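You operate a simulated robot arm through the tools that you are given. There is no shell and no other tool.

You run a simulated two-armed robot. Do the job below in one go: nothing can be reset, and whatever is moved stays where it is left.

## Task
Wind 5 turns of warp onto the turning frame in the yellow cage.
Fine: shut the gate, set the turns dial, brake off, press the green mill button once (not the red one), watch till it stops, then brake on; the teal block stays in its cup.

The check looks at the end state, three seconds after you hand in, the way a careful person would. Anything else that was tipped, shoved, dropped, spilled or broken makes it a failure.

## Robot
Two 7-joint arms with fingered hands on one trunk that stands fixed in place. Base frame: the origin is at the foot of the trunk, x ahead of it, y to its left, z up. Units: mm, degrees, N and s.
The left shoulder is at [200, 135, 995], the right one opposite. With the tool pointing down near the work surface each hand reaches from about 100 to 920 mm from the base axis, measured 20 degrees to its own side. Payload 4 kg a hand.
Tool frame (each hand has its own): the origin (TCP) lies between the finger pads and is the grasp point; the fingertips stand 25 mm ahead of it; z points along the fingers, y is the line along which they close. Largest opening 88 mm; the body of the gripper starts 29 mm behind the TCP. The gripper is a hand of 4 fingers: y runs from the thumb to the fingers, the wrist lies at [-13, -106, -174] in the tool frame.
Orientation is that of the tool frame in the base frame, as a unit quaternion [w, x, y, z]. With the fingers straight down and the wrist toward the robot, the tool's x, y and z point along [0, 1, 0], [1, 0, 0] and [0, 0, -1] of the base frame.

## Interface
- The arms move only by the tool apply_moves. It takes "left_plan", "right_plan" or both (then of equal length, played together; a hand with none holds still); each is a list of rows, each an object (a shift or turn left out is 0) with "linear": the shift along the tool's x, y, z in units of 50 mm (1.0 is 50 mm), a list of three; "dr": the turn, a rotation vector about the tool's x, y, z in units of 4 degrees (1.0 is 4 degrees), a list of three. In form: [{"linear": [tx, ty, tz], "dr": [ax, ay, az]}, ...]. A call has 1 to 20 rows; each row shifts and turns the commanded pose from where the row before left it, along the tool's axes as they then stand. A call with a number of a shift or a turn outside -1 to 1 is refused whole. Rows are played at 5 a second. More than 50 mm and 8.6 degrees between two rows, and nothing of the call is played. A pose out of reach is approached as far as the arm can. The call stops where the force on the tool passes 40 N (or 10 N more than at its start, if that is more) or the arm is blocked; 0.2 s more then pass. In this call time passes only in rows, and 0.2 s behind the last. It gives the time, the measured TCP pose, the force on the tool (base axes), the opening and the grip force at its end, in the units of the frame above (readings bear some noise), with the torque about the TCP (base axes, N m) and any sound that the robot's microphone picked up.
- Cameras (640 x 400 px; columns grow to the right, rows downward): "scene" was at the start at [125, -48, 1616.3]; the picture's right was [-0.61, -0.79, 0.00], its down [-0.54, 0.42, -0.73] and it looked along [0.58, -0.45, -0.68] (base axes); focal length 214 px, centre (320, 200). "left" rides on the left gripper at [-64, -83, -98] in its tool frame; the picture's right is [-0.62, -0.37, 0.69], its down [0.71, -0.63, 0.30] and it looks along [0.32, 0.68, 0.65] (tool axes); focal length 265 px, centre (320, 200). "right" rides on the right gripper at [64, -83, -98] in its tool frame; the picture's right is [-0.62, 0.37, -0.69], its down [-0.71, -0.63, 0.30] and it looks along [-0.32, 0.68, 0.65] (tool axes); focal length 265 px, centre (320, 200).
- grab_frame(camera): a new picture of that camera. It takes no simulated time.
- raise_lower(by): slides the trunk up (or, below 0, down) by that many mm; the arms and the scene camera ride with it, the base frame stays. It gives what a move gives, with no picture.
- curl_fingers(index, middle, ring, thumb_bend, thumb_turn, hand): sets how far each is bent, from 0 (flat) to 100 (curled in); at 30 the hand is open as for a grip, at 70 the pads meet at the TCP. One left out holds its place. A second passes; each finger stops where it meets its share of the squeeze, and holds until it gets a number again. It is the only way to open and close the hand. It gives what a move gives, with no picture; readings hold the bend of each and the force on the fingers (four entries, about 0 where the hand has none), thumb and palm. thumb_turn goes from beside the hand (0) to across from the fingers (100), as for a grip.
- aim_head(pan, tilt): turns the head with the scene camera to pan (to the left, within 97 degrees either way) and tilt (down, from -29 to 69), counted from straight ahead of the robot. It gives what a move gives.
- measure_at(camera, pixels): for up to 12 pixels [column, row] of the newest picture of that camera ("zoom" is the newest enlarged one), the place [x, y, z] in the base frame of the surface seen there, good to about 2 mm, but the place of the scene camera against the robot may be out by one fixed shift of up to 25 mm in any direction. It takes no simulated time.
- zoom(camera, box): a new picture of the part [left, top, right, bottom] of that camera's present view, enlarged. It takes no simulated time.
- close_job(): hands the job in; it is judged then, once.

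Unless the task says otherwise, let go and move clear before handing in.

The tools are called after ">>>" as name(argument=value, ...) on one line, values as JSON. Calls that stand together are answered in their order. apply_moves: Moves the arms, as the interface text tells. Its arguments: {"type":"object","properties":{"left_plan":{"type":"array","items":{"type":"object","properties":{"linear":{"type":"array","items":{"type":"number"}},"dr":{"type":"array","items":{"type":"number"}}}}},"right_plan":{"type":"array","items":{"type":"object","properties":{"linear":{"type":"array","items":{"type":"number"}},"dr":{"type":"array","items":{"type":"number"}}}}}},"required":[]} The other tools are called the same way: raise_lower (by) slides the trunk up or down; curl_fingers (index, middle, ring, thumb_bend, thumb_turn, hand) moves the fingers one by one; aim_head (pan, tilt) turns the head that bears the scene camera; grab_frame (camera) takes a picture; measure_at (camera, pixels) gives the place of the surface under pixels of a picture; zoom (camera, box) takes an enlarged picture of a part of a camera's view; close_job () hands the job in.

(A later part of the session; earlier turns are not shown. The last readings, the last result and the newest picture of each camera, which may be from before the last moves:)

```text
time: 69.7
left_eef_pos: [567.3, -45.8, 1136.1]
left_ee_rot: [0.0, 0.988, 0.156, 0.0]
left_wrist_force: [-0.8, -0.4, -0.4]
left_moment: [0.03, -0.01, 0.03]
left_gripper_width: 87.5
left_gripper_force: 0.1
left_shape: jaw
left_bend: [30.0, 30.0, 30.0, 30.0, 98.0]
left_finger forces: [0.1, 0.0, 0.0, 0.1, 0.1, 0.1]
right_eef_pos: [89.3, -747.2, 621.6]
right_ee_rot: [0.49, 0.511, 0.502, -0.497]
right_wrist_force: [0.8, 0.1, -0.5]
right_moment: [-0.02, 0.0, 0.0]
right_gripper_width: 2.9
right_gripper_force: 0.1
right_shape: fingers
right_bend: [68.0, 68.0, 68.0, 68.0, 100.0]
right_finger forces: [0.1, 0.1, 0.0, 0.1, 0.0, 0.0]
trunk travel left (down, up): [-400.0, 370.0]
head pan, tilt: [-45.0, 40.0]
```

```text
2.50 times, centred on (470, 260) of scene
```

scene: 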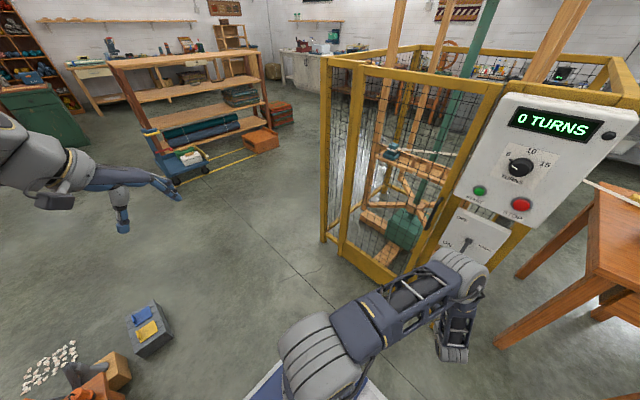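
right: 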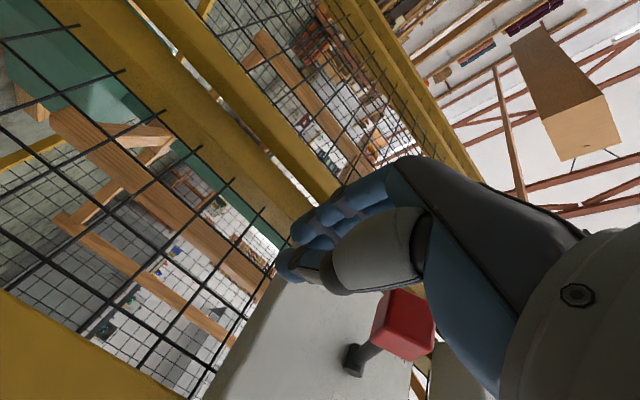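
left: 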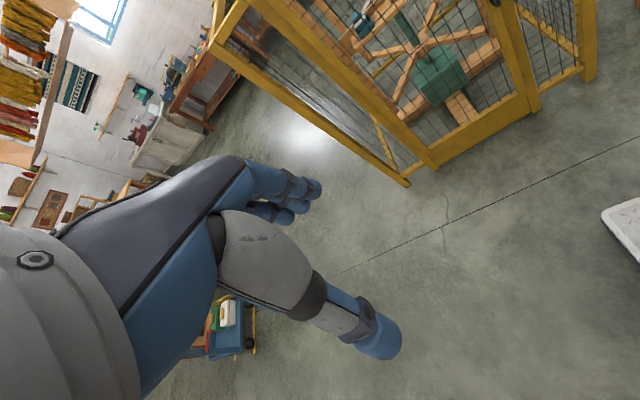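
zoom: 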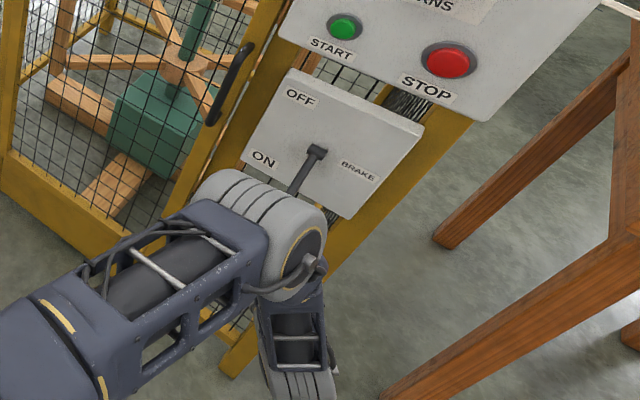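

The pinched fingers are below the lever; the knob is just above them (px (403,325)). I'll lift in 15 mm steps.

>>> apply_moves(right_plan=[{"linear": [-0.3, 0, 0]}, {"linear": [-0.3, 0, 0]}, {"linear": [-0.3, 0, 0]}, {"linear": [-0.3, 0, 0]}])

>>> grab_frame(camera="right")

>>> zoom(camera="scene", box=[400, 180, 540, 340])

```text
time: 70.7
left_eef_pos: [568.4, -45.3, 1135.4]
left_ee_rot: [0.001, 0.988, 0.157, 0.0]
left_wrist_force: [-0.6, -0.6, -0.3]
left_moment: [-0.04, -0.01, 0.01]
left_gripper_width: 87.2
left_gripper_force: 0.1
left_shape: jaw
left_bend: [30.0, 30.0, 30.0, 30.0, 98.0]
left_finger forces: [0.0, 0.0, 0.0, 0.0, 0.0, 0.0]
right_eef_pos: [90.4, -748.7, 682.4]
right_ee_rot: [0.491, 0.511, 0.502, -0.496]
right_wrist_force: [2.5, 0.6, -3.8]
right_moment: [0.0, 0.11, 0.05]
right_gripper_width: 2.8
right_gripper_force: 2.1
right_shape: fingers
right_bend: [68.0, 68.0, 66.0, 68.0, 100.0]
right_finger forces: [0.0, 0.1, 3.5, 0.1, 0.0, 0.1]
trunk travel left (down, up): [-400.0, 370.0]
head pan, tilt: [-45.0, 40.0]
```

```text
taken
```

right: 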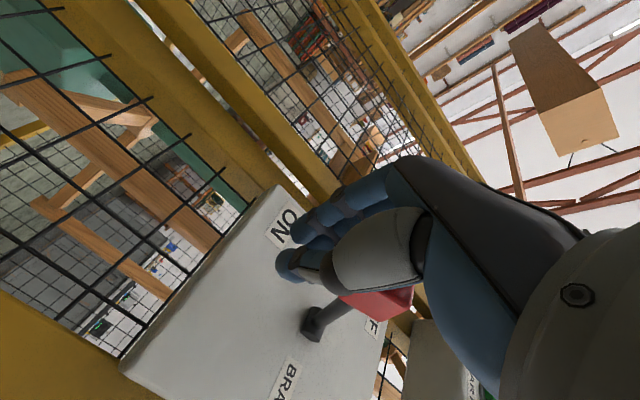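

```text
2.50 times, centred on (470, 260) of scene
```

zoom: 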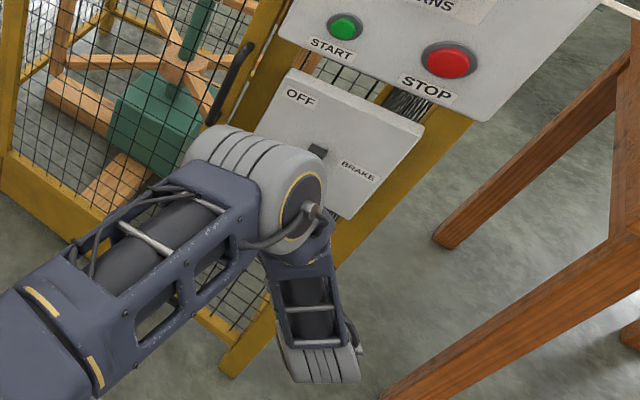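

The ring finger has touched the lever (force z -3.8 N). I'll keep lifting.

>>> apply_moves(right_plan=[{"linear": [-0.3, 0, 0]}, {"linear": [-0.3, 0, 0]}, {"linear": [-0.3, 0, 0]}, {"linear": [-0.3, 0, 0]}])

>>> grab_frame(camera="right")

>>> zoom(camera="scene", box=[400, 180, 540, 340])

```text
time: 71.7
left_eef_pos: [567.7, -45.6, 1135.7]
left_ee_rot: [0.0, 0.988, 0.157, 0.0]
left_wrist_force: [0.6, 0.2, 0.4]
left_moment: [0.02, 0.0, -0.01]
left_gripper_width: 87.6
left_gripper_force: 0.1
left_shape: jaw
left_bend: [30.0, 30.0, 30.0, 30.0, 98.0]
left_finger forces: [0.1, 0.0, 0.0, 0.1, 0.0, 0.1]
right_eef_pos: [88.4, -749.0, 741.4]
right_ee_rot: [0.491, 0.511, 0.501, -0.497]
right_wrist_force: [0.1, -0.5, -0.1]
right_moment: [0.01, 0.02, 0.01]
right_gripper_width: 2.9
right_gripper_force: 0.0
right_shape: fingers
right_bend: [68.0, 68.0, 68.0, 68.0, 100.0]
right_finger forces: [0.0, 0.0, 0.2, 0.0, 0.0, 0.0]
trunk travel left (down, up): [-400.0, 370.0]
head pan, tilt: [-45.0, 40.0]
```

```text
taken
```

right: 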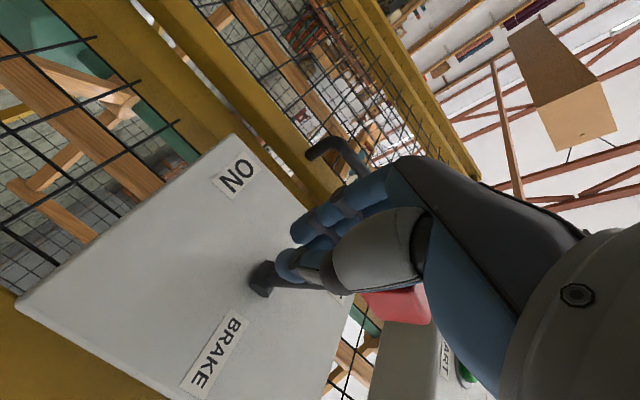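

```text
2.50 times, centred on (470, 260) of scene
```

zoom: 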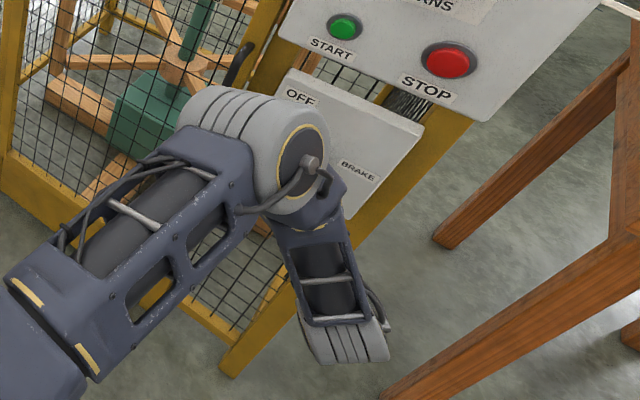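

The lever follows upward and the load has vanished (perhaps it passed the middle). I'll keep lifting carefully.

>>> apply_moves(right_plan=[{"linear": [-0.3, 0, 0]}, {"linear": [-0.3, 0, 0]}, {"linear": [-0.2, 0, 0]}])

>>> grab_frame(camera="right")

>>> grab_frame(camera="scene")

```text
time: 72.5
left_eef_pos: [568.2, -45.9, 1135.2]
left_ee_rot: [0.0, 0.988, 0.156, 0.0]
left_wrist_force: [-0.4, -1.1, 0.2]
left_moment: [-0.04, 0.0, 0.01]
left_gripper_width: 87.9
left_gripper_force: 0.1
left_shape: jaw
left_bend: [30.0, 30.0, 30.0, 30.0, 98.0]
left_finger forces: [0.1, 0.0, 0.1, 0.0, 0.0, 0.0]
right_eef_pos: [91.2, -752.2, 781.4]
right_ee_rot: [0.49, 0.51, 0.503, -0.496]
right_wrist_force: [2.2, 0.5, -2.2]
right_moment: [0.04, 0.1, 0.06]
right_gripper_width: 2.7
right_gripper_force: 1.5
right_shape: fingers
right_bend: [68.0, 68.0, 65.0, 68.0, 100.0]
right_finger forces: [0.1, 0.1, 2.9, 0.1, 0.0, 0.1]
trunk travel left (down, up): [-400.0, 370.0]
head pan, tilt: [-45.0, 40.0]
```

```text
taken
```

right: 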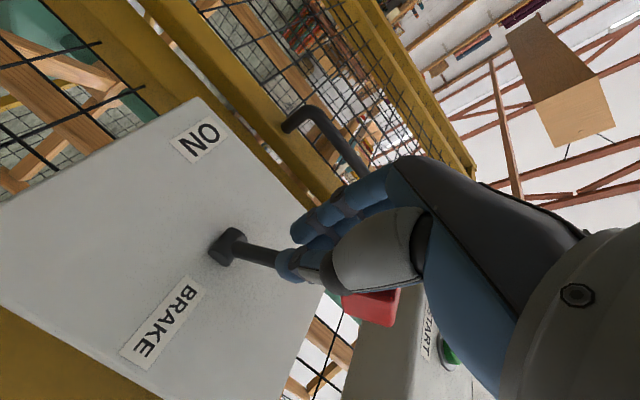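

```text
taken
```

scene: 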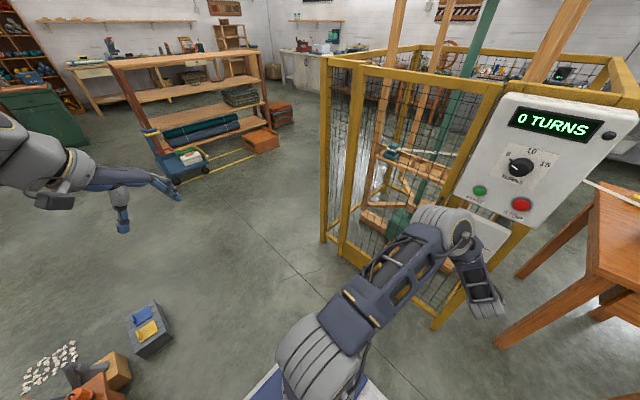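

The ring finger still carries the lever (2.9 N). I'll measure the lever's current slope from bar and knob pixels.

>>> measure_at(camera="right", pixels=[[225, 248], [245, 252], [262, 257], [270, 258], [370, 305], [355, 305], [385, 315], [200, 140]])

>>> zoom(camera="right", box=[190, 200, 430, 350])

```text
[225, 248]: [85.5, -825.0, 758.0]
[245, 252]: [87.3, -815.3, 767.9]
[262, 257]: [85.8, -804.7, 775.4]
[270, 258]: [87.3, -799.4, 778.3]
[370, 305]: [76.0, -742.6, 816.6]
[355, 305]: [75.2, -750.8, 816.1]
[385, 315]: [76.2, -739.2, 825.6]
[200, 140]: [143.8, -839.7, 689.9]
```

```text
2.67 times, centred on (310, 275) of right
```

zoom: 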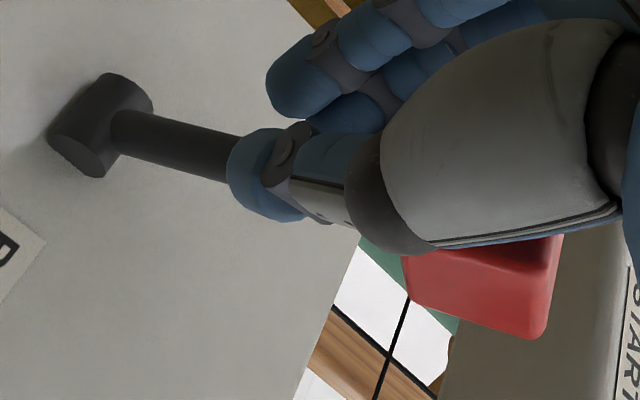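

The lever is now about +33° up, near mirror-image of its ON position (-34°). I'll nudge up a bit more until the force confirms the end stop.

>>> apply_moves(right_plan=[{"linear": [-0.12, 0, 0]}, {"linear": [-0.12, 0, 0]}, {"linear": [-0.12, 0, 0]}])

>>> grab_frame(camera="right")

>>> measure_at(camera="right", pixels=[[225, 248], [245, 252], [262, 257], [370, 305], [355, 305], [385, 315]])

```text
time: 73.3
left_eef_pos: [568.3, -46.1, 1135.3]
left_ee_rot: [0.0, 0.988, 0.157, 0.0]
left_wrist_force: [0.2, -0.3, -0.4]
left_moment: [-0.02, -0.06, -0.02]
left_gripper_width: 87.4
left_gripper_force: 0.1
left_shape: jaw
left_bend: [30.0, 30.0, 30.0, 30.0, 98.0]
left_finger forces: [0.0, 0.1, 0.0, 0.1, 0.0, 0.0]
right_eef_pos: [91.5, -751.9, 797.7]
right_ee_rot: [0.49, 0.511, 0.503, -0.496]
right_wrist_force: [7.8, -5.2, -16.6]
right_moment: [0.31, 0.29, 0.04]
right_gripper_width: 2.2
right_gripper_force: 8.8
right_shape: fingers
right_bend: [68.0, 66.0, 62.0, 68.0, 99.0]
right_finger forces: [0.1, 1.8, 11.7, 0.0, 3.3, 0.0]
trunk travel left (down, up): [-400.0, 370.0]
head pan, tilt: [-45.0, 40.0]
```

```text
taken
```

right: 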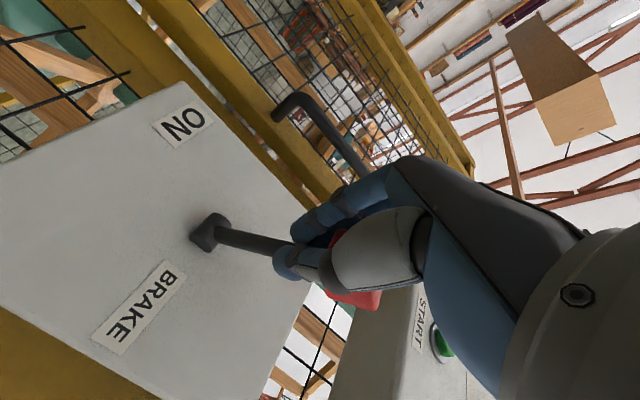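

```text
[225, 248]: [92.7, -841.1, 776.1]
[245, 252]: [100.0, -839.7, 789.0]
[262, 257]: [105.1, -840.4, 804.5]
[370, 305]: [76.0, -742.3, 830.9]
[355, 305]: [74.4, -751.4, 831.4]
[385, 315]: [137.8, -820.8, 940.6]
```

Force rose to ~17 N with the lever no longer moving, so it's against the OFF stop. I'll drop the hand 50 mm, then retreat, and check that the lever stays up.

>>> apply_moves(right_plan=[{"linear": [0.4, 0, 0]}, {"linear": [0.7, 0, 0]}, {"linear": [0.2, 0, -0.5]}, {"linear": [0, 0, -0.8]}, {"linear": [0, 0, -0.6]}])

>>> grab_frame(camera="right")

>>> zoom(camera="scene", box=[400, 80, 640, 300])

```text
time: 74.5
left_eef_pos: [567.0, -44.3, 1136.3]
left_ee_rot: [-0.001, 0.988, 0.156, 0.0]
left_wrist_force: [-0.3, -0.5, 0.1]
left_moment: [-0.04, 0.0, 0.02]
left_gripper_width: 87.6
left_gripper_force: 0.0
left_shape: jaw
left_bend: [30.0, 30.0, 30.0, 30.0, 98.0]
left_finger forces: [0.0, 0.0, 0.0, 0.0, 0.0, 0.0]
right_eef_pos: [90.4, -654.7, 733.9]
right_ee_rot: [0.49, 0.511, 0.502, -0.496]
right_wrist_force: [0.1, -1.0, 0.3]
right_moment: [0.01, -0.02, 0.01]
right_gripper_width: 2.1
right_gripper_force: 0.1
right_shape: fingers
right_bend: [68.0, 68.0, 68.0, 68.0, 100.0]
right_finger forces: [0.1, 0.0, 0.0, 0.1, 0.0, 0.0]
trunk travel left (down, up): [-400.0, 370.0]
head pan, tilt: [-45.0, 40.0]
```

```text
taken
```

right: 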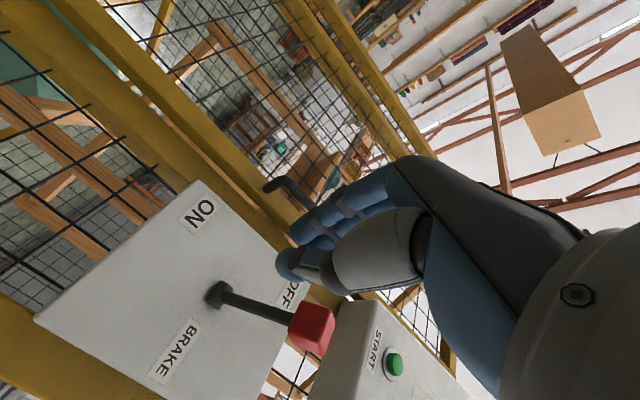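

```text
1.82 times, centred on (520, 190) of scene
```

zoom: 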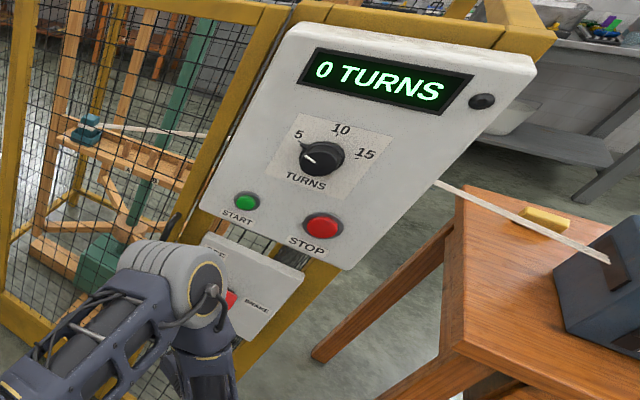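

The brake lever now stays up at OFF (knob at px (312,325)). For pressing START I'll make a single pointing index finger, with the thumb turned aside and the other fingers curled, and locate its tip.

>>> measure_at(camera="right", pixels=[[312, 310], [300, 330], [325, 325], [312, 345], [395, 363], [290, 325], [260, 305]])

>>> apply_moves(right_plan=[{"linear": [0, 0, -0.4]}, {"linear": [-0.8, 0, 0]}, {"linear": [-0.8, 0, 0]}, {"linear": [-0.8, 0, 0]}])

>>> curl_fingers(hand="right", index=40, middle=100, ring=100, thumb_bend=0, thumb_turn=0)

>>> grab_frame(camera="right")

>>> grab_frame(camera="scene")

```text
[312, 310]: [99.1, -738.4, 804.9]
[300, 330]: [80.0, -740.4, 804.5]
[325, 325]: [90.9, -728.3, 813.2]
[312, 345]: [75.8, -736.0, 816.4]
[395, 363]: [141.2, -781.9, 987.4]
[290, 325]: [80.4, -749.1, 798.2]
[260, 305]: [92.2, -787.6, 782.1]
```

```text
time: 75.5
left_eef_pos: [568.1, -45.3, 1134.7]
left_ee_rot: [0.0, 0.988, 0.157, 0.0]
left_wrist_force: [-0.1, 0.4, 0.3]
left_moment: [0.0, -0.04, -0.01]
left_gripper_width: 87.5
left_gripper_force: 0.1
left_shape: jaw
left_bend: [30.0, 30.0, 30.0, 30.0, 98.0]
left_finger forces: [0.0, 0.0, 0.0, 0.0, 0.0, 0.1]
right_eef_pos: [91.0, -639.0, 857.9]
right_ee_rot: [0.49, 0.511, 0.502, -0.496]
right_wrist_force: [-0.7, -0.1, 0.1]
right_moment: [0.04, 0.01, 0.02]
right_gripper_width: 2.3
right_gripper_force: 0.0
right_shape: fingers
right_bend: [68.0, 68.0, 68.0, 68.0, 100.0]
right_finger forces: [0.0, 0.1, 0.0, 0.1, 0.0, 0.1]
trunk travel left (down, up): [-400.0, 370.0]
head pan, tilt: [-45.0, 40.0]
```

```text
time: 76.5
left_eef_pos: [566.5, -45.4, 1135.9]
left_ee_rot: [0.0, 0.988, 0.157, 0.0]
left_wrist_force: [0.1, 0.2, -0.2]
left_moment: [-0.01, 0.0, 0.02]
left_gripper_width: 87.7
left_gripper_force: 0.0
left_shape: jaw
left_bend: [30.0, 30.0, 30.0, 30.0, 98.0]
left_finger forces: [0.0, 0.0, 0.1, 0.0, 0.0, 0.0]
right_eef_pos: [91.3, -639.7, 858.2]
right_ee_rot: [0.49, 0.511, 0.502, -0.497]
right_wrist_force: [0.4, 0.7, -0.9]
right_moment: [0.01, 0.03, 0.02]
right_gripper_width: 125.1
right_gripper_force: 0.0
right_shape: fingers
right_bend: [40.0, 100.0, 100.0, 0.0, 0.0]
right_finger forces: [0.1, 0.0, 0.0, 0.1, 0.0, 0.0]
trunk travel left (down, up): [-400.0, 370.0]
head pan, tilt: [-45.0, 40.0]
```

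```text
taken
```

right: 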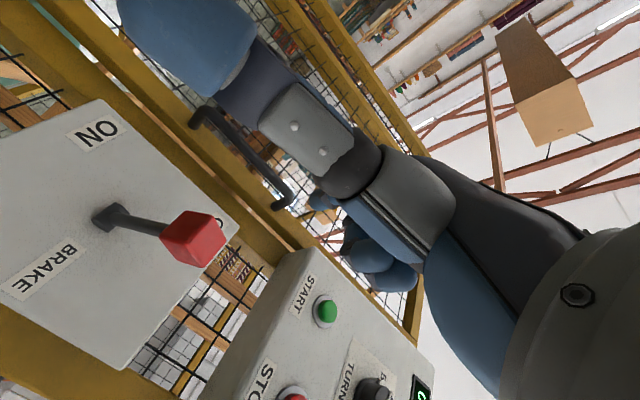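

```text
taken
```

scene: 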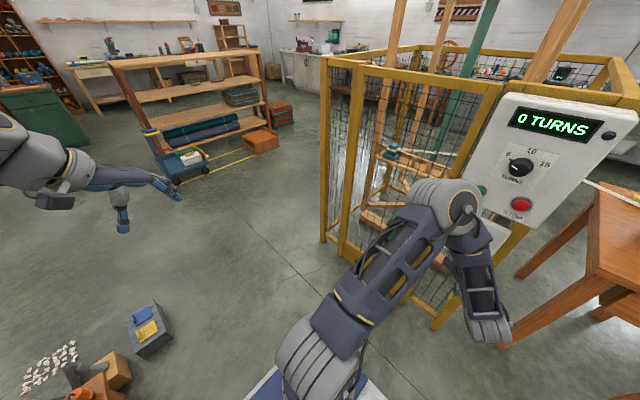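

The thumb hides part of the index; index tip seems near px (318,200). I'll zoom and measure it.

>>> zoom(camera="right", box=[270, 140, 450, 320])

>>> measure_at(camera="right", pixels=[[315, 200], [322, 203], [330, 205], [385, 265], [365, 235], [400, 280], [324, 308], [330, 315], [318, 300], [290, 395]])

```text
2.22 times, centred on (360, 230) of right
```

zoom: 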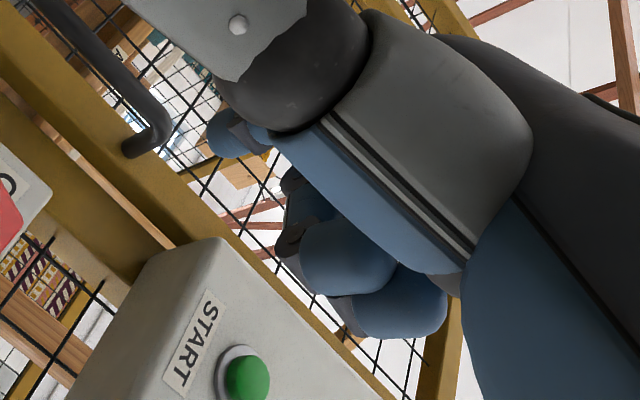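

```text
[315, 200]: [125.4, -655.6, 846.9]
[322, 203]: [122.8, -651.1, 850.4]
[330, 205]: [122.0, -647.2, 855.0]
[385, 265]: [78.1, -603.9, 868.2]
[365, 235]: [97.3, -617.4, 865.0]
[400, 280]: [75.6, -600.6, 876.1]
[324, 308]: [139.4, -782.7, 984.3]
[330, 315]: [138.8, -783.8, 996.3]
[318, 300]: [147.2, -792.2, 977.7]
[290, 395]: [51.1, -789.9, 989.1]
```

START is centred at about (140,-782.5,991). The pinched tip is better located than the lone index, so I'll re-form the pinch and move in front of START at a standoff.

>>> curl_fingers(hand="right", index=30, middle=30, ring=30, thumb_bend=30, thumb_turn=98)

>>> curl_fingers(hand="right", index=68, middle=68, ring=68, thumb_bend=68, thumb_turn=98)

>>> apply_moves(right_plan=[{"linear": [-0.66, 0.25, 0]}, {"linear": [-0.66, 0.25, 0]}, {"linear": [-0.66, 0.25, 0]}, {"linear": [-0.66, 0.25, 0]}, {"linear": [0, 0, 0.5]}, {"linear": [0, 0, 0.5]}])

>>> grab_frame(camera="right")

>>> grab_frame(camera="scene")

```text
time: 77.5
left_eef_pos: [567.7, -44.4, 1135.6]
left_ee_rot: [0.0, 0.988, 0.157, -0.001]
left_wrist_force: [-0.2, -0.2, -0.2]
left_moment: [0.0, 0.03, 0.0]
left_gripper_width: 87.5
left_gripper_force: 0.1
left_shape: jaw
left_bend: [30.0, 30.0, 30.0, 30.0, 98.0]
left_finger forces: [0.1, 0.0, 0.0, 0.0, 0.0, 0.0]
right_eef_pos: [92.1, -639.5, 858.3]
right_ee_rot: [0.49, 0.512, 0.502, -0.496]
right_wrist_force: [-0.4, 0.3, -0.4]
right_moment: [-0.02, 0.02, 0.0]
right_gripper_width: 85.1
right_gripper_force: 0.1
right_shape: fingers
right_bend: [30.0, 30.0, 30.0, 30.0, 95.0]
right_finger forces: [0.0, 0.0, 0.0, 0.0, 0.0, 0.0]
trunk travel left (down, up): [-400.0, 370.0]
head pan, tilt: [-45.0, 40.0]
```

```text
time: 78.5
left_eef_pos: [568.1, -45.1, 1135.6]
left_ee_rot: [0.0, 0.988, 0.156, 0.0]
left_wrist_force: [-0.3, -0.4, 0.0]
left_moment: [0.0, 0.02, -0.03]
left_gripper_width: 87.7
left_gripper_force: 0.0
left_shape: jaw
left_bend: [30.0, 30.0, 30.0, 30.0, 98.0]
left_finger forces: [0.0, 0.1, 0.0, 0.1, 0.1, 0.0]
right_eef_pos: [91.1, -639.9, 857.1]
right_ee_rot: [0.49, 0.511, 0.502, -0.496]
right_wrist_force: [0.8, -0.2, 0.2]
right_moment: [0.02, 0.01, -0.01]
right_gripper_width: 3.0
right_gripper_force: 0.0
right_shape: fingers
right_bend: [68.0, 68.0, 68.0, 68.0, 100.0]
right_finger forces: [0.0, 0.1, 0.0, 0.0, 0.1, 0.1]
trunk travel left (down, up): [-400.0, 370.0]
head pan, tilt: [-45.0, 40.0]
```

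```text
time: 79.9
left_eef_pos: [567.5, -45.1, 1135.4]
left_ee_rot: [0.0, 0.988, 0.156, 0.0]
left_wrist_force: [0.5, 0.6, -0.6]
left_moment: [0.01, 0.0, -0.03]
left_gripper_width: 87.4
left_gripper_force: 0.1
left_shape: jaw
left_bend: [30.0, 30.0, 30.0, 30.0, 98.0]
left_finger forces: [0.1, 0.0, 0.0, 0.0, 0.0, 0.0]
right_eef_pos: [140.3, -692.9, 988.6]
right_ee_rot: [0.491, 0.511, 0.501, -0.496]
right_wrist_force: [-0.8, -0.3, -0.5]
right_moment: [0.0, 0.01, 0.01]
right_gripper_width: 3.2
right_gripper_force: 0.1
right_shape: fingers
right_bend: [68.0, 68.0, 68.0, 68.0, 100.0]
right_finger forces: [0.1, 0.0, 0.1, 0.0, 0.1, 0.1]
trunk travel left (down, up): [-400.0, 370.0]
head pan, tilt: [-45.0, 40.0]
```

```text
taken
```

right: 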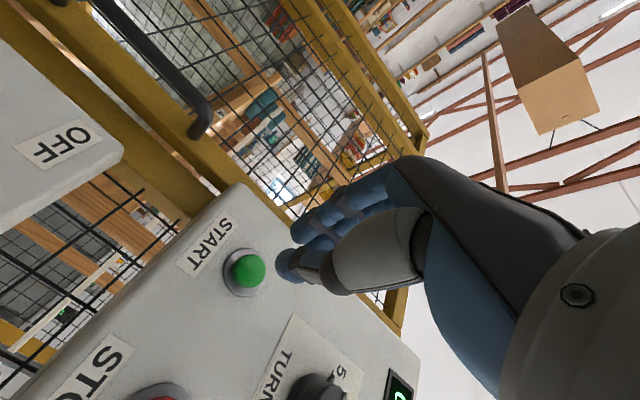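

```text
taken
```

scene: 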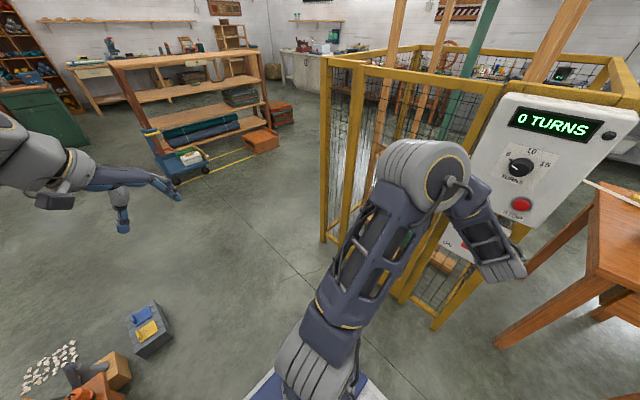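

The START button is at px (248,270) and the pinch tips at (285,262)/(302,232). I'll measure both to confirm alignment.

>>> measure_at(camera="right", pixels=[[248, 270], [240, 262], [258, 278], [248, 258], [250, 283], [228, 275], [280, 265], [290, 258], [297, 230], [305, 243], [288, 275]])

>>> zoom(camera="right", box=[200, 180, 400, 320])

```text
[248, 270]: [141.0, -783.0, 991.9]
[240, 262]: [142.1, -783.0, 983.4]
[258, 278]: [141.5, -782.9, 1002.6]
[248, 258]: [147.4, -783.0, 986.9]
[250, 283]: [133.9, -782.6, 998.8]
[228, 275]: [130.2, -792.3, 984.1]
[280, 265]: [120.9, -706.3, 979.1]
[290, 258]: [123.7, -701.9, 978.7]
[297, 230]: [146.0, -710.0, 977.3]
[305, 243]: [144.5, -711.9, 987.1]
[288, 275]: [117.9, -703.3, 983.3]
```

```text
2.86 times, centred on (300, 250) of right
```

zoom: 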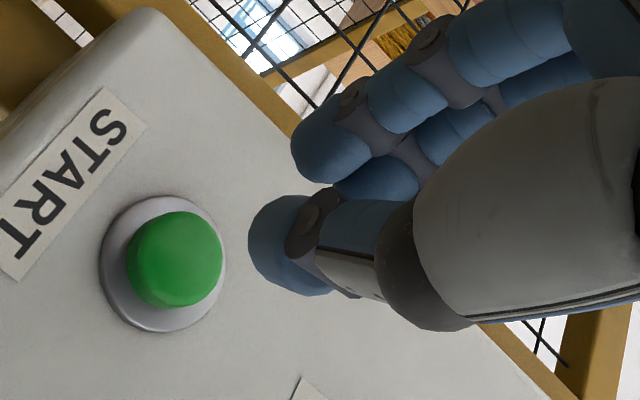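

Button centre is (141,-783,992) and the pinch is centred at about (140,988), tips ~21 mm ahead of the TCP. I'll press in one slow stroke.

>>> apply_moves(right_plan=[{"linear": [-0.06, 0.02, 0.5]}, {"linear": [0, 0, 0.5]}, {"linear": [0, 0, 0.2]}, {"linear": [0, 0, 0.1]}, {"linear": [0, 0, 0.1]}, {"linear": [0, 0, 0.08]}])

>>> grab_frame(camera="right")

>>> zoom(camera="scene", box=[440, 80, 640, 280])

```text
time: 81.3
left_eef_pos: [567.7, -45.2, 1136.2]
left_ee_rot: [0.0, 0.988, 0.157, 0.0]
left_wrist_force: [-0.3, 0.2, -0.3]
left_moment: [-0.02, 0.03, -0.03]
left_gripper_width: 87.7
left_gripper_force: 0.1
left_shape: jaw
left_bend: [30.0, 30.0, 30.0, 30.0, 98.0]
left_finger forces: [0.0, 0.0, 0.0, 0.1, 0.0, 0.0]
right_eef_pos: [141.1, -765.5, 989.1]
right_ee_rot: [0.491, 0.511, 0.502, -0.495]
right_wrist_force: [4.3, 17.2, 1.5]
right_moment: [-0.02, 0.03, 0.27]
right_gripper_width: 2.3
right_gripper_force: 9.3
right_shape: fingers
right_bend: [68.0, 68.0, 68.0, 68.0, 100.0]
right_finger forces: [11.0, 7.1, 0.1, 0.0, 0.1, 0.0]
trunk travel left (down, up): [-400.0, 370.0]
head pan, tilt: [-45.0, 40.0]
heard: click
```

```text
taken
```

right: 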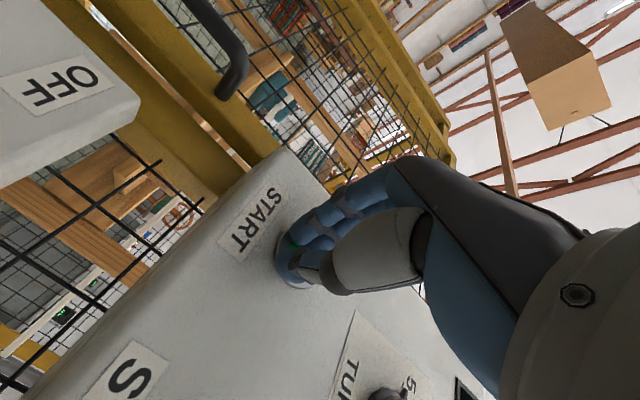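

```text
2.00 times, centred on (540, 180) of scene
```

zoom: 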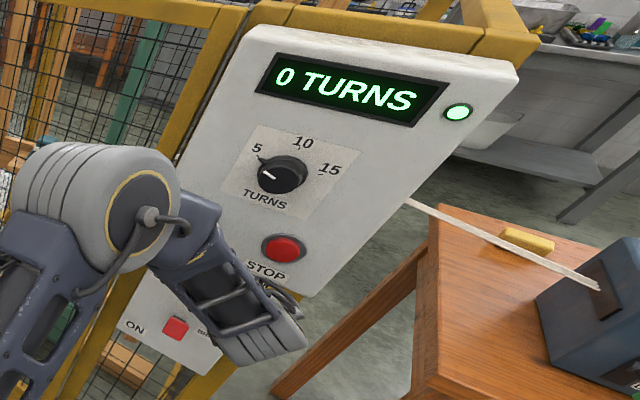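

A click was heard and the lamp at zoom (458,112) lit green: the mill has started. I'll withdraw straight back and watch.

>>> apply_moves(right_plan=[{"linear": [0, 0, -0.5]}, {"linear": [0, 0, -0.8]}, {"linear": [0, 0, -0.8]}, {"linear": [0, 0, -0.2]}])

>>> grab_frame(camera="scene")

>>> zoom(camera="scene", box=[440, 80, 640, 280])

>>> grab_frame(camera="left")

```text
time: 82.3
left_eef_pos: [567.0, -44.2, 1135.8]
left_ee_rot: [0.0, 0.988, 0.157, 0.0]
left_wrist_force: [0.0, 0.0, -0.1]
left_moment: [0.01, -0.01, 0.03]
left_gripper_width: 87.8
left_gripper_force: 0.0
left_shape: jaw
left_bend: [30.0, 30.0, 30.0, 30.0, 98.0]
left_finger forces: [0.0, 0.0, 0.1, 0.0, 0.0, 0.0]
right_eef_pos: [141.0, -652.2, 992.1]
right_ee_rot: [0.489, 0.511, 0.502, -0.497]
right_wrist_force: [0.3, -1.0, 0.0]
right_moment: [0.0, -0.05, -0.01]
right_gripper_width: 3.0
right_gripper_force: 0.0
right_shape: fingers
right_bend: [68.0, 68.0, 68.0, 68.0, 100.0]
right_finger forces: [0.1, 0.1, 0.0, 0.0, 0.1, 0.1]
trunk travel left (down, up): [-400.0, 370.0]
head pan, tilt: [-45.0, 40.0]
```

```text
taken
```

scene: 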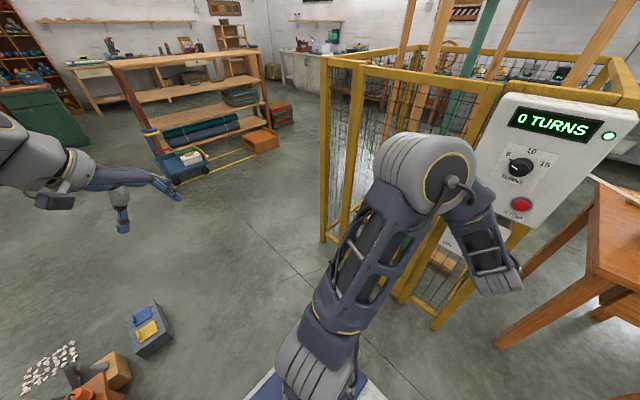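

```text
2.00 times, centred on (540, 180) of scene
```

zoom: 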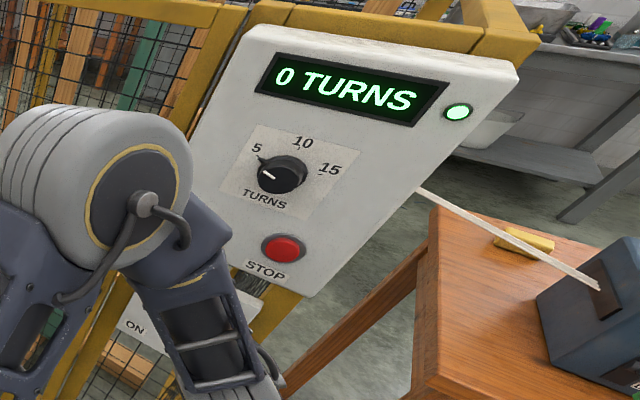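

```text
taken
```

left: 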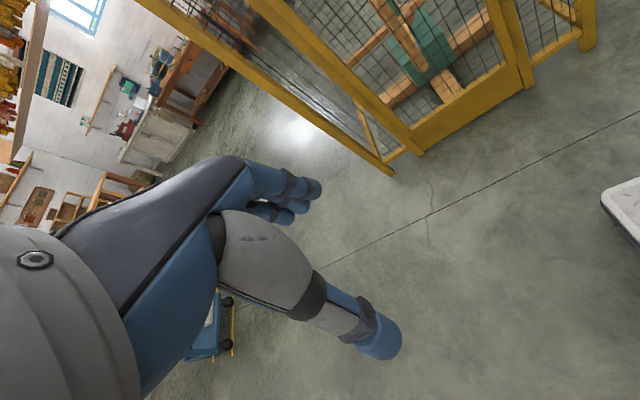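

The frame is turning. I'll use the time to place the hand above and in front of the brake knob, at a safe standoff, while the turns are counted.

>>> apply_moves(right_plan=[{"linear": [0.3, -0.25, -0.1]}, {"linear": [0.4, -0.25, 0]}, {"linear": [0.4, -0.25, 0]}, {"linear": [0.4, -0.25, 0]}, {"linear": [0.3, 0, 0]}, {}, {}, {}, {}, {}, {}, {}, {}, {}, {}])

>>> grab_frame(camera="scene")

>>> grab_frame(camera="right")

```text
time: 85.5
left_eef_pos: [566.0, -44.2, 1136.5]
left_ee_rot: [0.0, 0.988, 0.156, 0.0]
left_wrist_force: [-0.7, 0.1, 0.0]
left_moment: [-0.01, -0.01, 0.02]
left_gripper_width: 87.2
left_gripper_force: 0.1
left_shape: jaw
left_bend: [30.0, 30.0, 30.0, 30.0, 98.0]
left_finger forces: [0.0, 0.0, 0.0, 0.0, 0.0, 0.0]
right_eef_pos: [91.4, -643.6, 901.6]
right_ee_rot: [0.491, 0.512, 0.502, -0.496]
right_wrist_force: [0.5, 0.7, -0.3]
right_moment: [0.02, -0.02, -0.01]
right_gripper_width: 2.7
right_gripper_force: 0.1
right_shape: fingers
right_bend: [68.0, 68.0, 68.0, 68.0, 100.0]
right_finger forces: [0.0, 0.0, 0.0, 0.1, 0.1, 0.0]
trunk travel left (down, up): [-400.0, 370.0]
head pan, tilt: [-45.0, 40.0]
```

```text
taken
```

scene: 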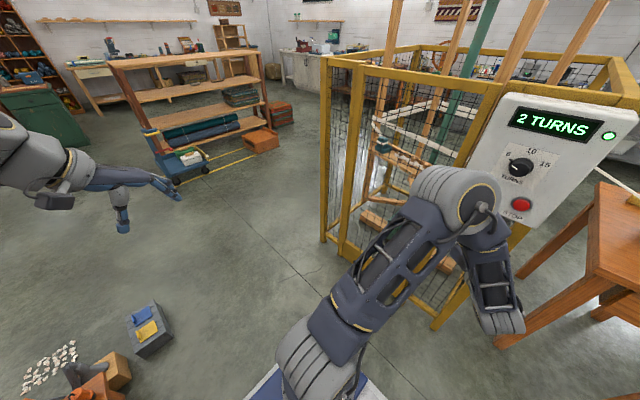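

```text
taken
```

right: 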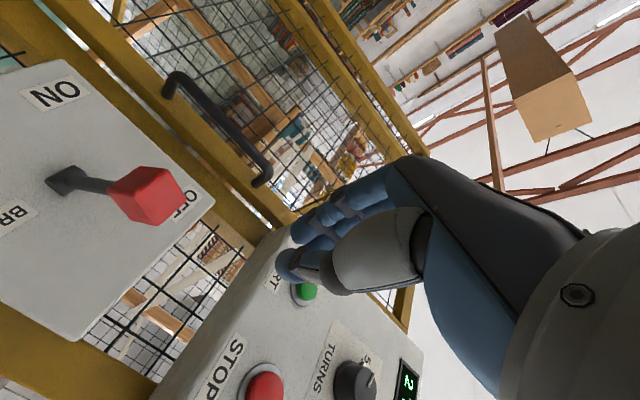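

The display reads "2 TURNS". I'll wait with no-op rows.

>>> apply_moves(right_plan=[{}, {}, {}, {}, {}, {}, {}, {}, {}, {}, {}, {}, {}, {}, {}, {}, {}, {}, {}, {}])

>>> grab_frame(camera="scene")

>>> zoom(camera="scene", box=[440, 80, 640, 280])

```text
time: 89.7
left_eef_pos: [566.7, -45.6, 1136.3]
left_ee_rot: [0.0, 0.988, 0.157, 0.0]
left_wrist_force: [-0.2, -0.1, -0.8]
left_moment: [0.0, -0.03, 0.01]
left_gripper_width: 87.6
left_gripper_force: 0.0
left_shape: jaw
left_bend: [30.0, 30.0, 30.0, 30.0, 98.0]
left_finger forces: [0.1, 0.1, 0.0, 0.0, 0.0, 0.1]
right_eef_pos: [90.5, -644.3, 901.4]
right_ee_rot: [0.49, 0.512, 0.502, -0.496]
right_wrist_force: [-0.2, -0.2, -0.9]
right_moment: [0.03, 0.0, -0.03]
right_gripper_width: 2.7
right_gripper_force: 0.0
right_shape: fingers
right_bend: [68.0, 68.0, 68.0, 68.0, 100.0]
right_finger forces: [0.0, 0.0, 0.1, 0.1, 0.2, 0.0]
trunk travel left (down, up): [-400.0, 370.0]
head pan, tilt: [-45.0, 40.0]
```

```text
taken
```

scene: 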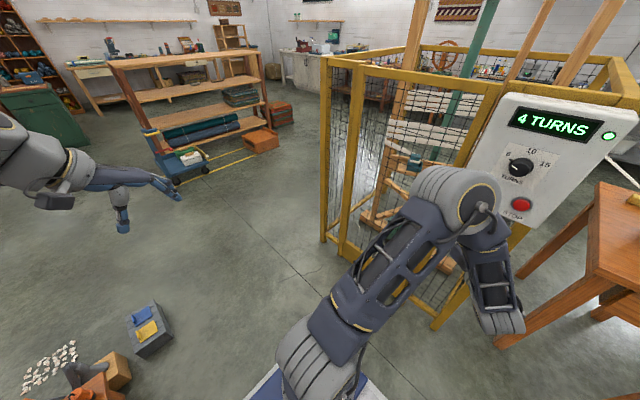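

```text
2.00 times, centred on (540, 180) of scene
```

zoom: 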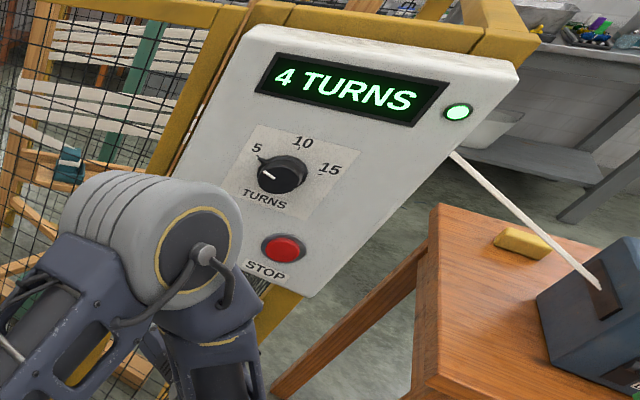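

Display shows "4 TURNS", lamp still lit. I'll keep waiting in shorter steps.

>>> apply_moves(right_plan=[{}, {}, {}, {}, {}, {}, {}, {}, {}, {}, {}, {}])

>>> zoom(camera="scene", box=[340, 60, 640, 280])

```text
time: 92.3
left_eef_pos: [567.3, -45.7, 1137.1]
left_ee_rot: [0.0, 0.988, 0.157, 0.0]
left_wrist_force: [-0.3, -0.5, 0.3]
left_moment: [0.0, -0.01, -0.01]
left_gripper_width: 88.0
left_gripper_force: 0.2
left_shape: jaw
left_bend: [30.0, 30.0, 30.0, 30.0, 98.0]
left_finger forces: [0.0, 0.1, 0.0, 0.1, 0.1, 0.0]
right_eef_pos: [90.7, -643.7, 901.0]
right_ee_rot: [0.49, 0.511, 0.502, -0.496]
right_wrist_force: [0.5, 0.7, -0.5]
right_moment: [0.01, 0.03, -0.01]
right_gripper_width: 2.8
right_gripper_force: 0.1
right_shape: fingers
right_bend: [68.0, 68.0, 68.0, 68.0, 100.0]
right_finger forces: [0.0, 0.0, 0.0, 0.0, 0.1, 0.1]
trunk travel left (down, up): [-400.0, 370.0]
head pan, tilt: [-45.0, 40.0]
```

```text
1.82 times, centred on (490, 170) of scene
```

zoom: 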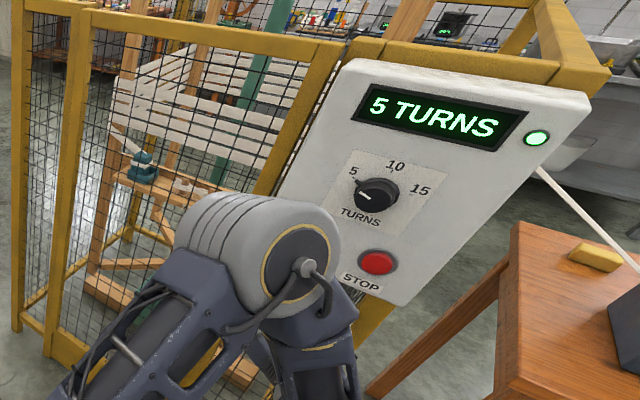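

Now "5 TURNS" with the lamp still lit; I'll wait a little more and compare frames to see that the frame has stopped.

>>> apply_moves(right_plan=[{}, {}, {}, {}, {}])

>>> zoom(camera="scene", box=[340, 60, 640, 280])

>>> apply_moves(right_plan=[{}, {}, {}, {}, {}])

>>> zoom(camera="scene", box=[340, 60, 640, 280])

```text
time: 93.5
left_eef_pos: [567.2, -44.8, 1135.0]
left_ee_rot: [0.0, 0.988, 0.156, 0.0]
left_wrist_force: [-0.5, 0.6, -0.4]
left_moment: [-0.01, -0.05, -0.02]
left_gripper_width: 87.7
left_gripper_force: 0.1
left_shape: jaw
left_bend: [30.0, 30.0, 30.0, 30.0, 98.0]
left_finger forces: [0.0, 0.0, 0.0, 0.0, 0.1, 0.0]
right_eef_pos: [90.3, -644.4, 900.8]
right_ee_rot: [0.491, 0.51, 0.502, -0.497]
right_wrist_force: [0.4, 0.0, -0.1]
right_moment: [0.0, -0.04, 0.02]
right_gripper_width: 2.6
right_gripper_force: 0.1
right_shape: fingers
right_bend: [68.0, 68.0, 68.0, 68.0, 100.0]
right_finger forces: [0.0, 0.0, 0.1, 0.1, 0.0, 0.0]
trunk travel left (down, up): [-400.0, 370.0]
head pan, tilt: [-45.0, 40.0]
```

```text
1.82 times, centred on (490, 170) of scene
```

zoom: 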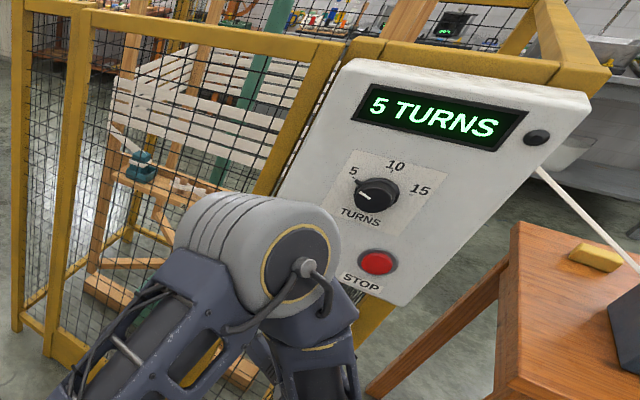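

```text
time: 94.7
left_eef_pos: [567.9, -44.7, 1136.4]
left_ee_rot: [0.0, 0.988, 0.157, 0.0]
left_wrist_force: [0.4, -1.0, 0.0]
left_moment: [0.0, -0.01, -0.01]
left_gripper_width: 87.7
left_gripper_force: 0.1
left_shape: jaw
left_bend: [30.0, 30.0, 30.0, 30.0, 98.0]
left_finger forces: [0.0, 0.1, 0.0, 0.0, 0.0, 0.1]
right_eef_pos: [90.7, -643.4, 901.7]
right_ee_rot: [0.491, 0.511, 0.502, -0.496]
right_wrist_force: [0.0, 0.4, 0.2]
right_moment: [0.0, 0.01, -0.01]
right_gripper_width: 2.7
right_gripper_force: 0.1
right_shape: fingers
right_bend: [68.0, 68.0, 68.0, 68.0, 100.0]
right_finger forces: [0.0, 0.1, 0.0, 0.0, 0.1, 0.1]
trunk travel left (down, up): [-400.0, 370.0]
head pan, tilt: [-45.0, 40.0]
```

```text
1.82 times, centred on (490, 170) of scene
```

zoom: 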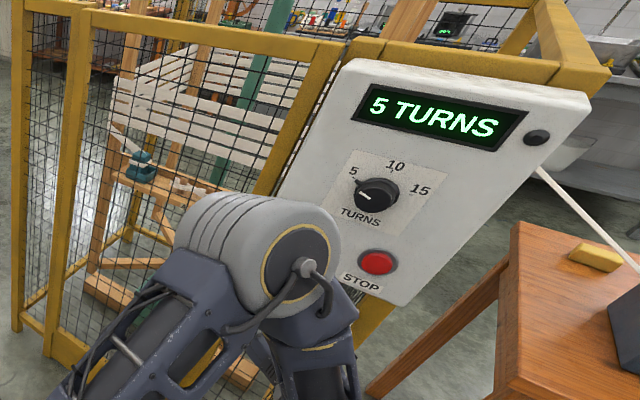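

The lamp is off, the display reads "5 TURNS", consecutive frames are identical and the teal block sits in its cup (zoom (140,168)). Now the brake: move forward above the knob, then push down.

>>> apply_moves(right_plan=[{"linear": [0, 0, 0.6]}, {"linear": [0, 0, 0.6]}, {"linear": [0, 0, 0.6]}, {"linear": [0, 0, 0.28]}])

>>> grab_frame(camera="right")

```text
time: 95.7
left_eef_pos: [568.7, -44.4, 1136.2]
left_ee_rot: [0.0, 0.988, 0.157, 0.0]
left_wrist_force: [-0.4, 0.4, 1.6]
left_moment: [0.02, 0.01, -0.01]
left_gripper_width: 87.6
left_gripper_force: 0.0
left_shape: jaw
left_bend: [30.0, 30.0, 30.0, 30.0, 98.0]
left_finger forces: [0.1, 0.1, 0.0, 0.0, 0.1, 0.1]
right_eef_pos: [89.1, -747.7, 898.1]
right_ee_rot: [0.49, 0.512, 0.502, -0.496]
right_wrist_force: [-0.4, 0.1, 0.5]
right_moment: [0.02, -0.01, -0.01]
right_gripper_width: 2.8
right_gripper_force: 0.1
right_shape: fingers
right_bend: [68.0, 68.0, 68.0, 68.0, 100.0]
right_finger forces: [0.1, 0.1, 0.0, 0.1, 0.0, 0.1]
trunk travel left (down, up): [-400.0, 370.0]
head pan, tilt: [-45.0, 40.0]
```

```text
taken
```

right: 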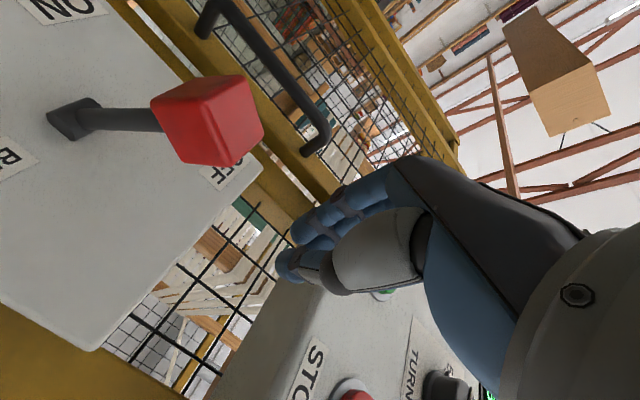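

The fingers are above the knob, which is clearly visible at px (205,120). I'll push down in 15 mm steps.

>>> apply_moves(right_plan=[{"linear": [0.3, 0, 0]}, {"linear": [0.3, 0, 0]}, {"linear": [0.3, 0, 0]}, {"linear": [0.3, 0, 0]}, {"linear": [0.3, 0, 0]}])

>>> grab_frame(camera="right")

```text
time: 96.9
left_eef_pos: [568.0, -44.9, 1135.0]
left_ee_rot: [0.0, 0.988, 0.157, 0.0]
left_wrist_force: [0.3, 0.2, -0.2]
left_moment: [0.05, 0.02, -0.03]
left_gripper_width: 87.3
left_gripper_force: 0.1
left_shape: jaw
left_bend: [30.0, 30.0, 30.0, 30.0, 98.0]
left_finger forces: [0.0, 0.1, 0.1, 0.0, 0.0, 0.1]
right_eef_pos: [91.0, -747.1, 823.6]
right_ee_rot: [0.491, 0.511, 0.501, -0.497]
right_wrist_force: [1.9, 1.6, 2.1]
right_moment: [0.02, -0.04, 0.02]
right_gripper_width: 4.4
right_gripper_force: 1.4
right_shape: fingers
right_bend: [67.0, 68.0, 68.0, 68.0, 100.0]
right_finger forces: [2.4, 0.0, 0.1, 0.1, 0.7, 0.1]
trunk travel left (down, up): [-400.0, 370.0]
head pan, tilt: [-45.0, 40.0]
```

```text
taken
```

right: 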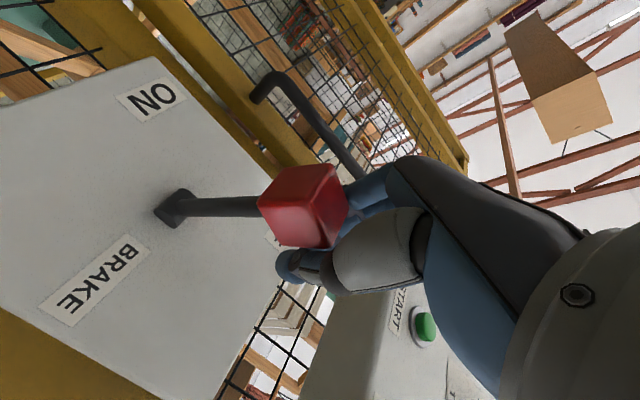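

Contact is made (index 2.4 N) and the lever is moving down. I'll continue.

>>> apply_moves(right_plan=[{"linear": [0.3, 0, 0]}, {"linear": [0.3, 0, 0]}, {"linear": [0.3, 0, 0]}, {"linear": [0.3, 0, 0]}])

>>> grab_frame(camera="right")

```text
time: 97.9
left_eef_pos: [568.2, -45.3, 1135.3]
left_ee_rot: [-0.001, 0.988, 0.157, 0.0]
left_wrist_force: [-1.2, 0.2, -0.6]
left_moment: [-0.01, -0.01, -0.01]
left_gripper_width: 87.7
left_gripper_force: 0.0
left_shape: jaw
left_bend: [30.0, 30.0, 30.0, 30.0, 98.0]
left_finger forces: [0.0, 0.0, 0.0, 0.1, 0.1, 0.1]
right_eef_pos: [90.9, -745.4, 763.2]
right_ee_rot: [0.491, 0.51, 0.501, -0.497]
right_wrist_force: [0.7, -0.5, 0.1]
right_moment: [-0.04, 0.0, -0.01]
right_gripper_width: 3.3
right_gripper_force: 0.0
right_shape: fingers
right_bend: [68.0, 68.0, 68.0, 68.0, 100.0]
right_finger forces: [0.1, 0.1, 0.0, 0.1, 0.0, 0.0]
trunk travel left (down, up): [-400.0, 370.0]
head pan, tilt: [-45.0, 40.0]
```

```text
taken
```

right: 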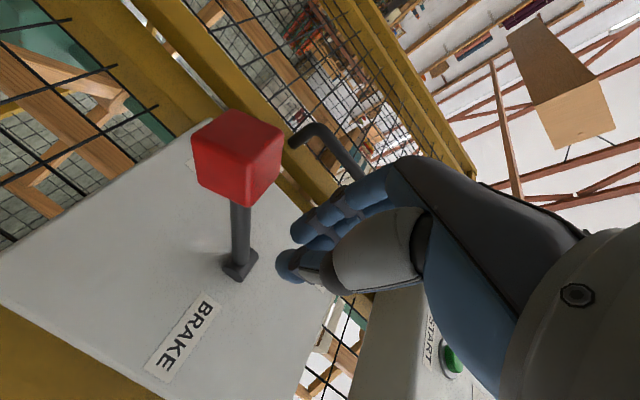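

The lever snapped over ahead of the hand; the knob is now at px (237,155). I'll measure how far down it is.

>>> measure_at(camera="right", pixels=[[237, 140], [225, 180], [262, 170], [240, 215], [240, 245], [238, 268], [205, 150]])

>>> apply_moves(right_plan=[{"linear": [0.2, 0, 0]}, {"linear": [0.2, 0, 0]}, {"linear": [0.1, 0, 0]}])

>>> grab_frame(camera="right")

```text
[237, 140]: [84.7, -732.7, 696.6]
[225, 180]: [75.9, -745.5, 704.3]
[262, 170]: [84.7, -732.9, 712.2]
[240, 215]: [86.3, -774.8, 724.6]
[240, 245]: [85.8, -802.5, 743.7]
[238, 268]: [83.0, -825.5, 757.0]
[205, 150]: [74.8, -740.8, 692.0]
```

```text
time: 98.7
left_eef_pos: [568.2, -45.1, 1136.1]
left_ee_rot: [0.0, 0.988, 0.156, 0.0]
left_wrist_force: [0.0, -0.1, -0.8]
left_moment: [-0.04, -0.02, -0.05]
left_gripper_width: 87.7
left_gripper_force: 0.1
left_shape: jaw
left_bend: [30.0, 30.0, 30.0, 30.0, 98.0]
left_finger forces: [0.0, 0.0, 0.1, 0.1, 0.0, 0.1]
right_eef_pos: [91.3, -743.9, 739.1]
right_ee_rot: [0.49, 0.511, 0.501, -0.497]
right_wrist_force: [-0.1, -0.7, 1.0]
right_moment: [0.0, 0.0, 0.02]
right_gripper_width: 3.0
right_gripper_force: 0.1
right_shape: fingers
right_bend: [68.0, 68.0, 68.0, 68.0, 100.0]
right_finger forces: [0.1, 0.1, 0.0, 0.1, 0.0, 0.0]
trunk travel left (down, up): [-400.0, 370.0]
head pan, tilt: [-45.0, 40.0]
```

```text
taken
```

right: 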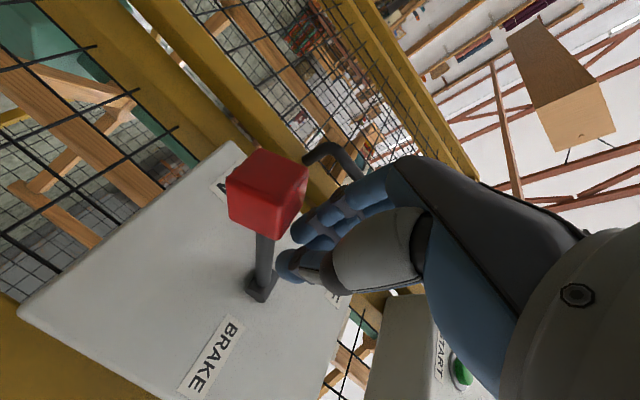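

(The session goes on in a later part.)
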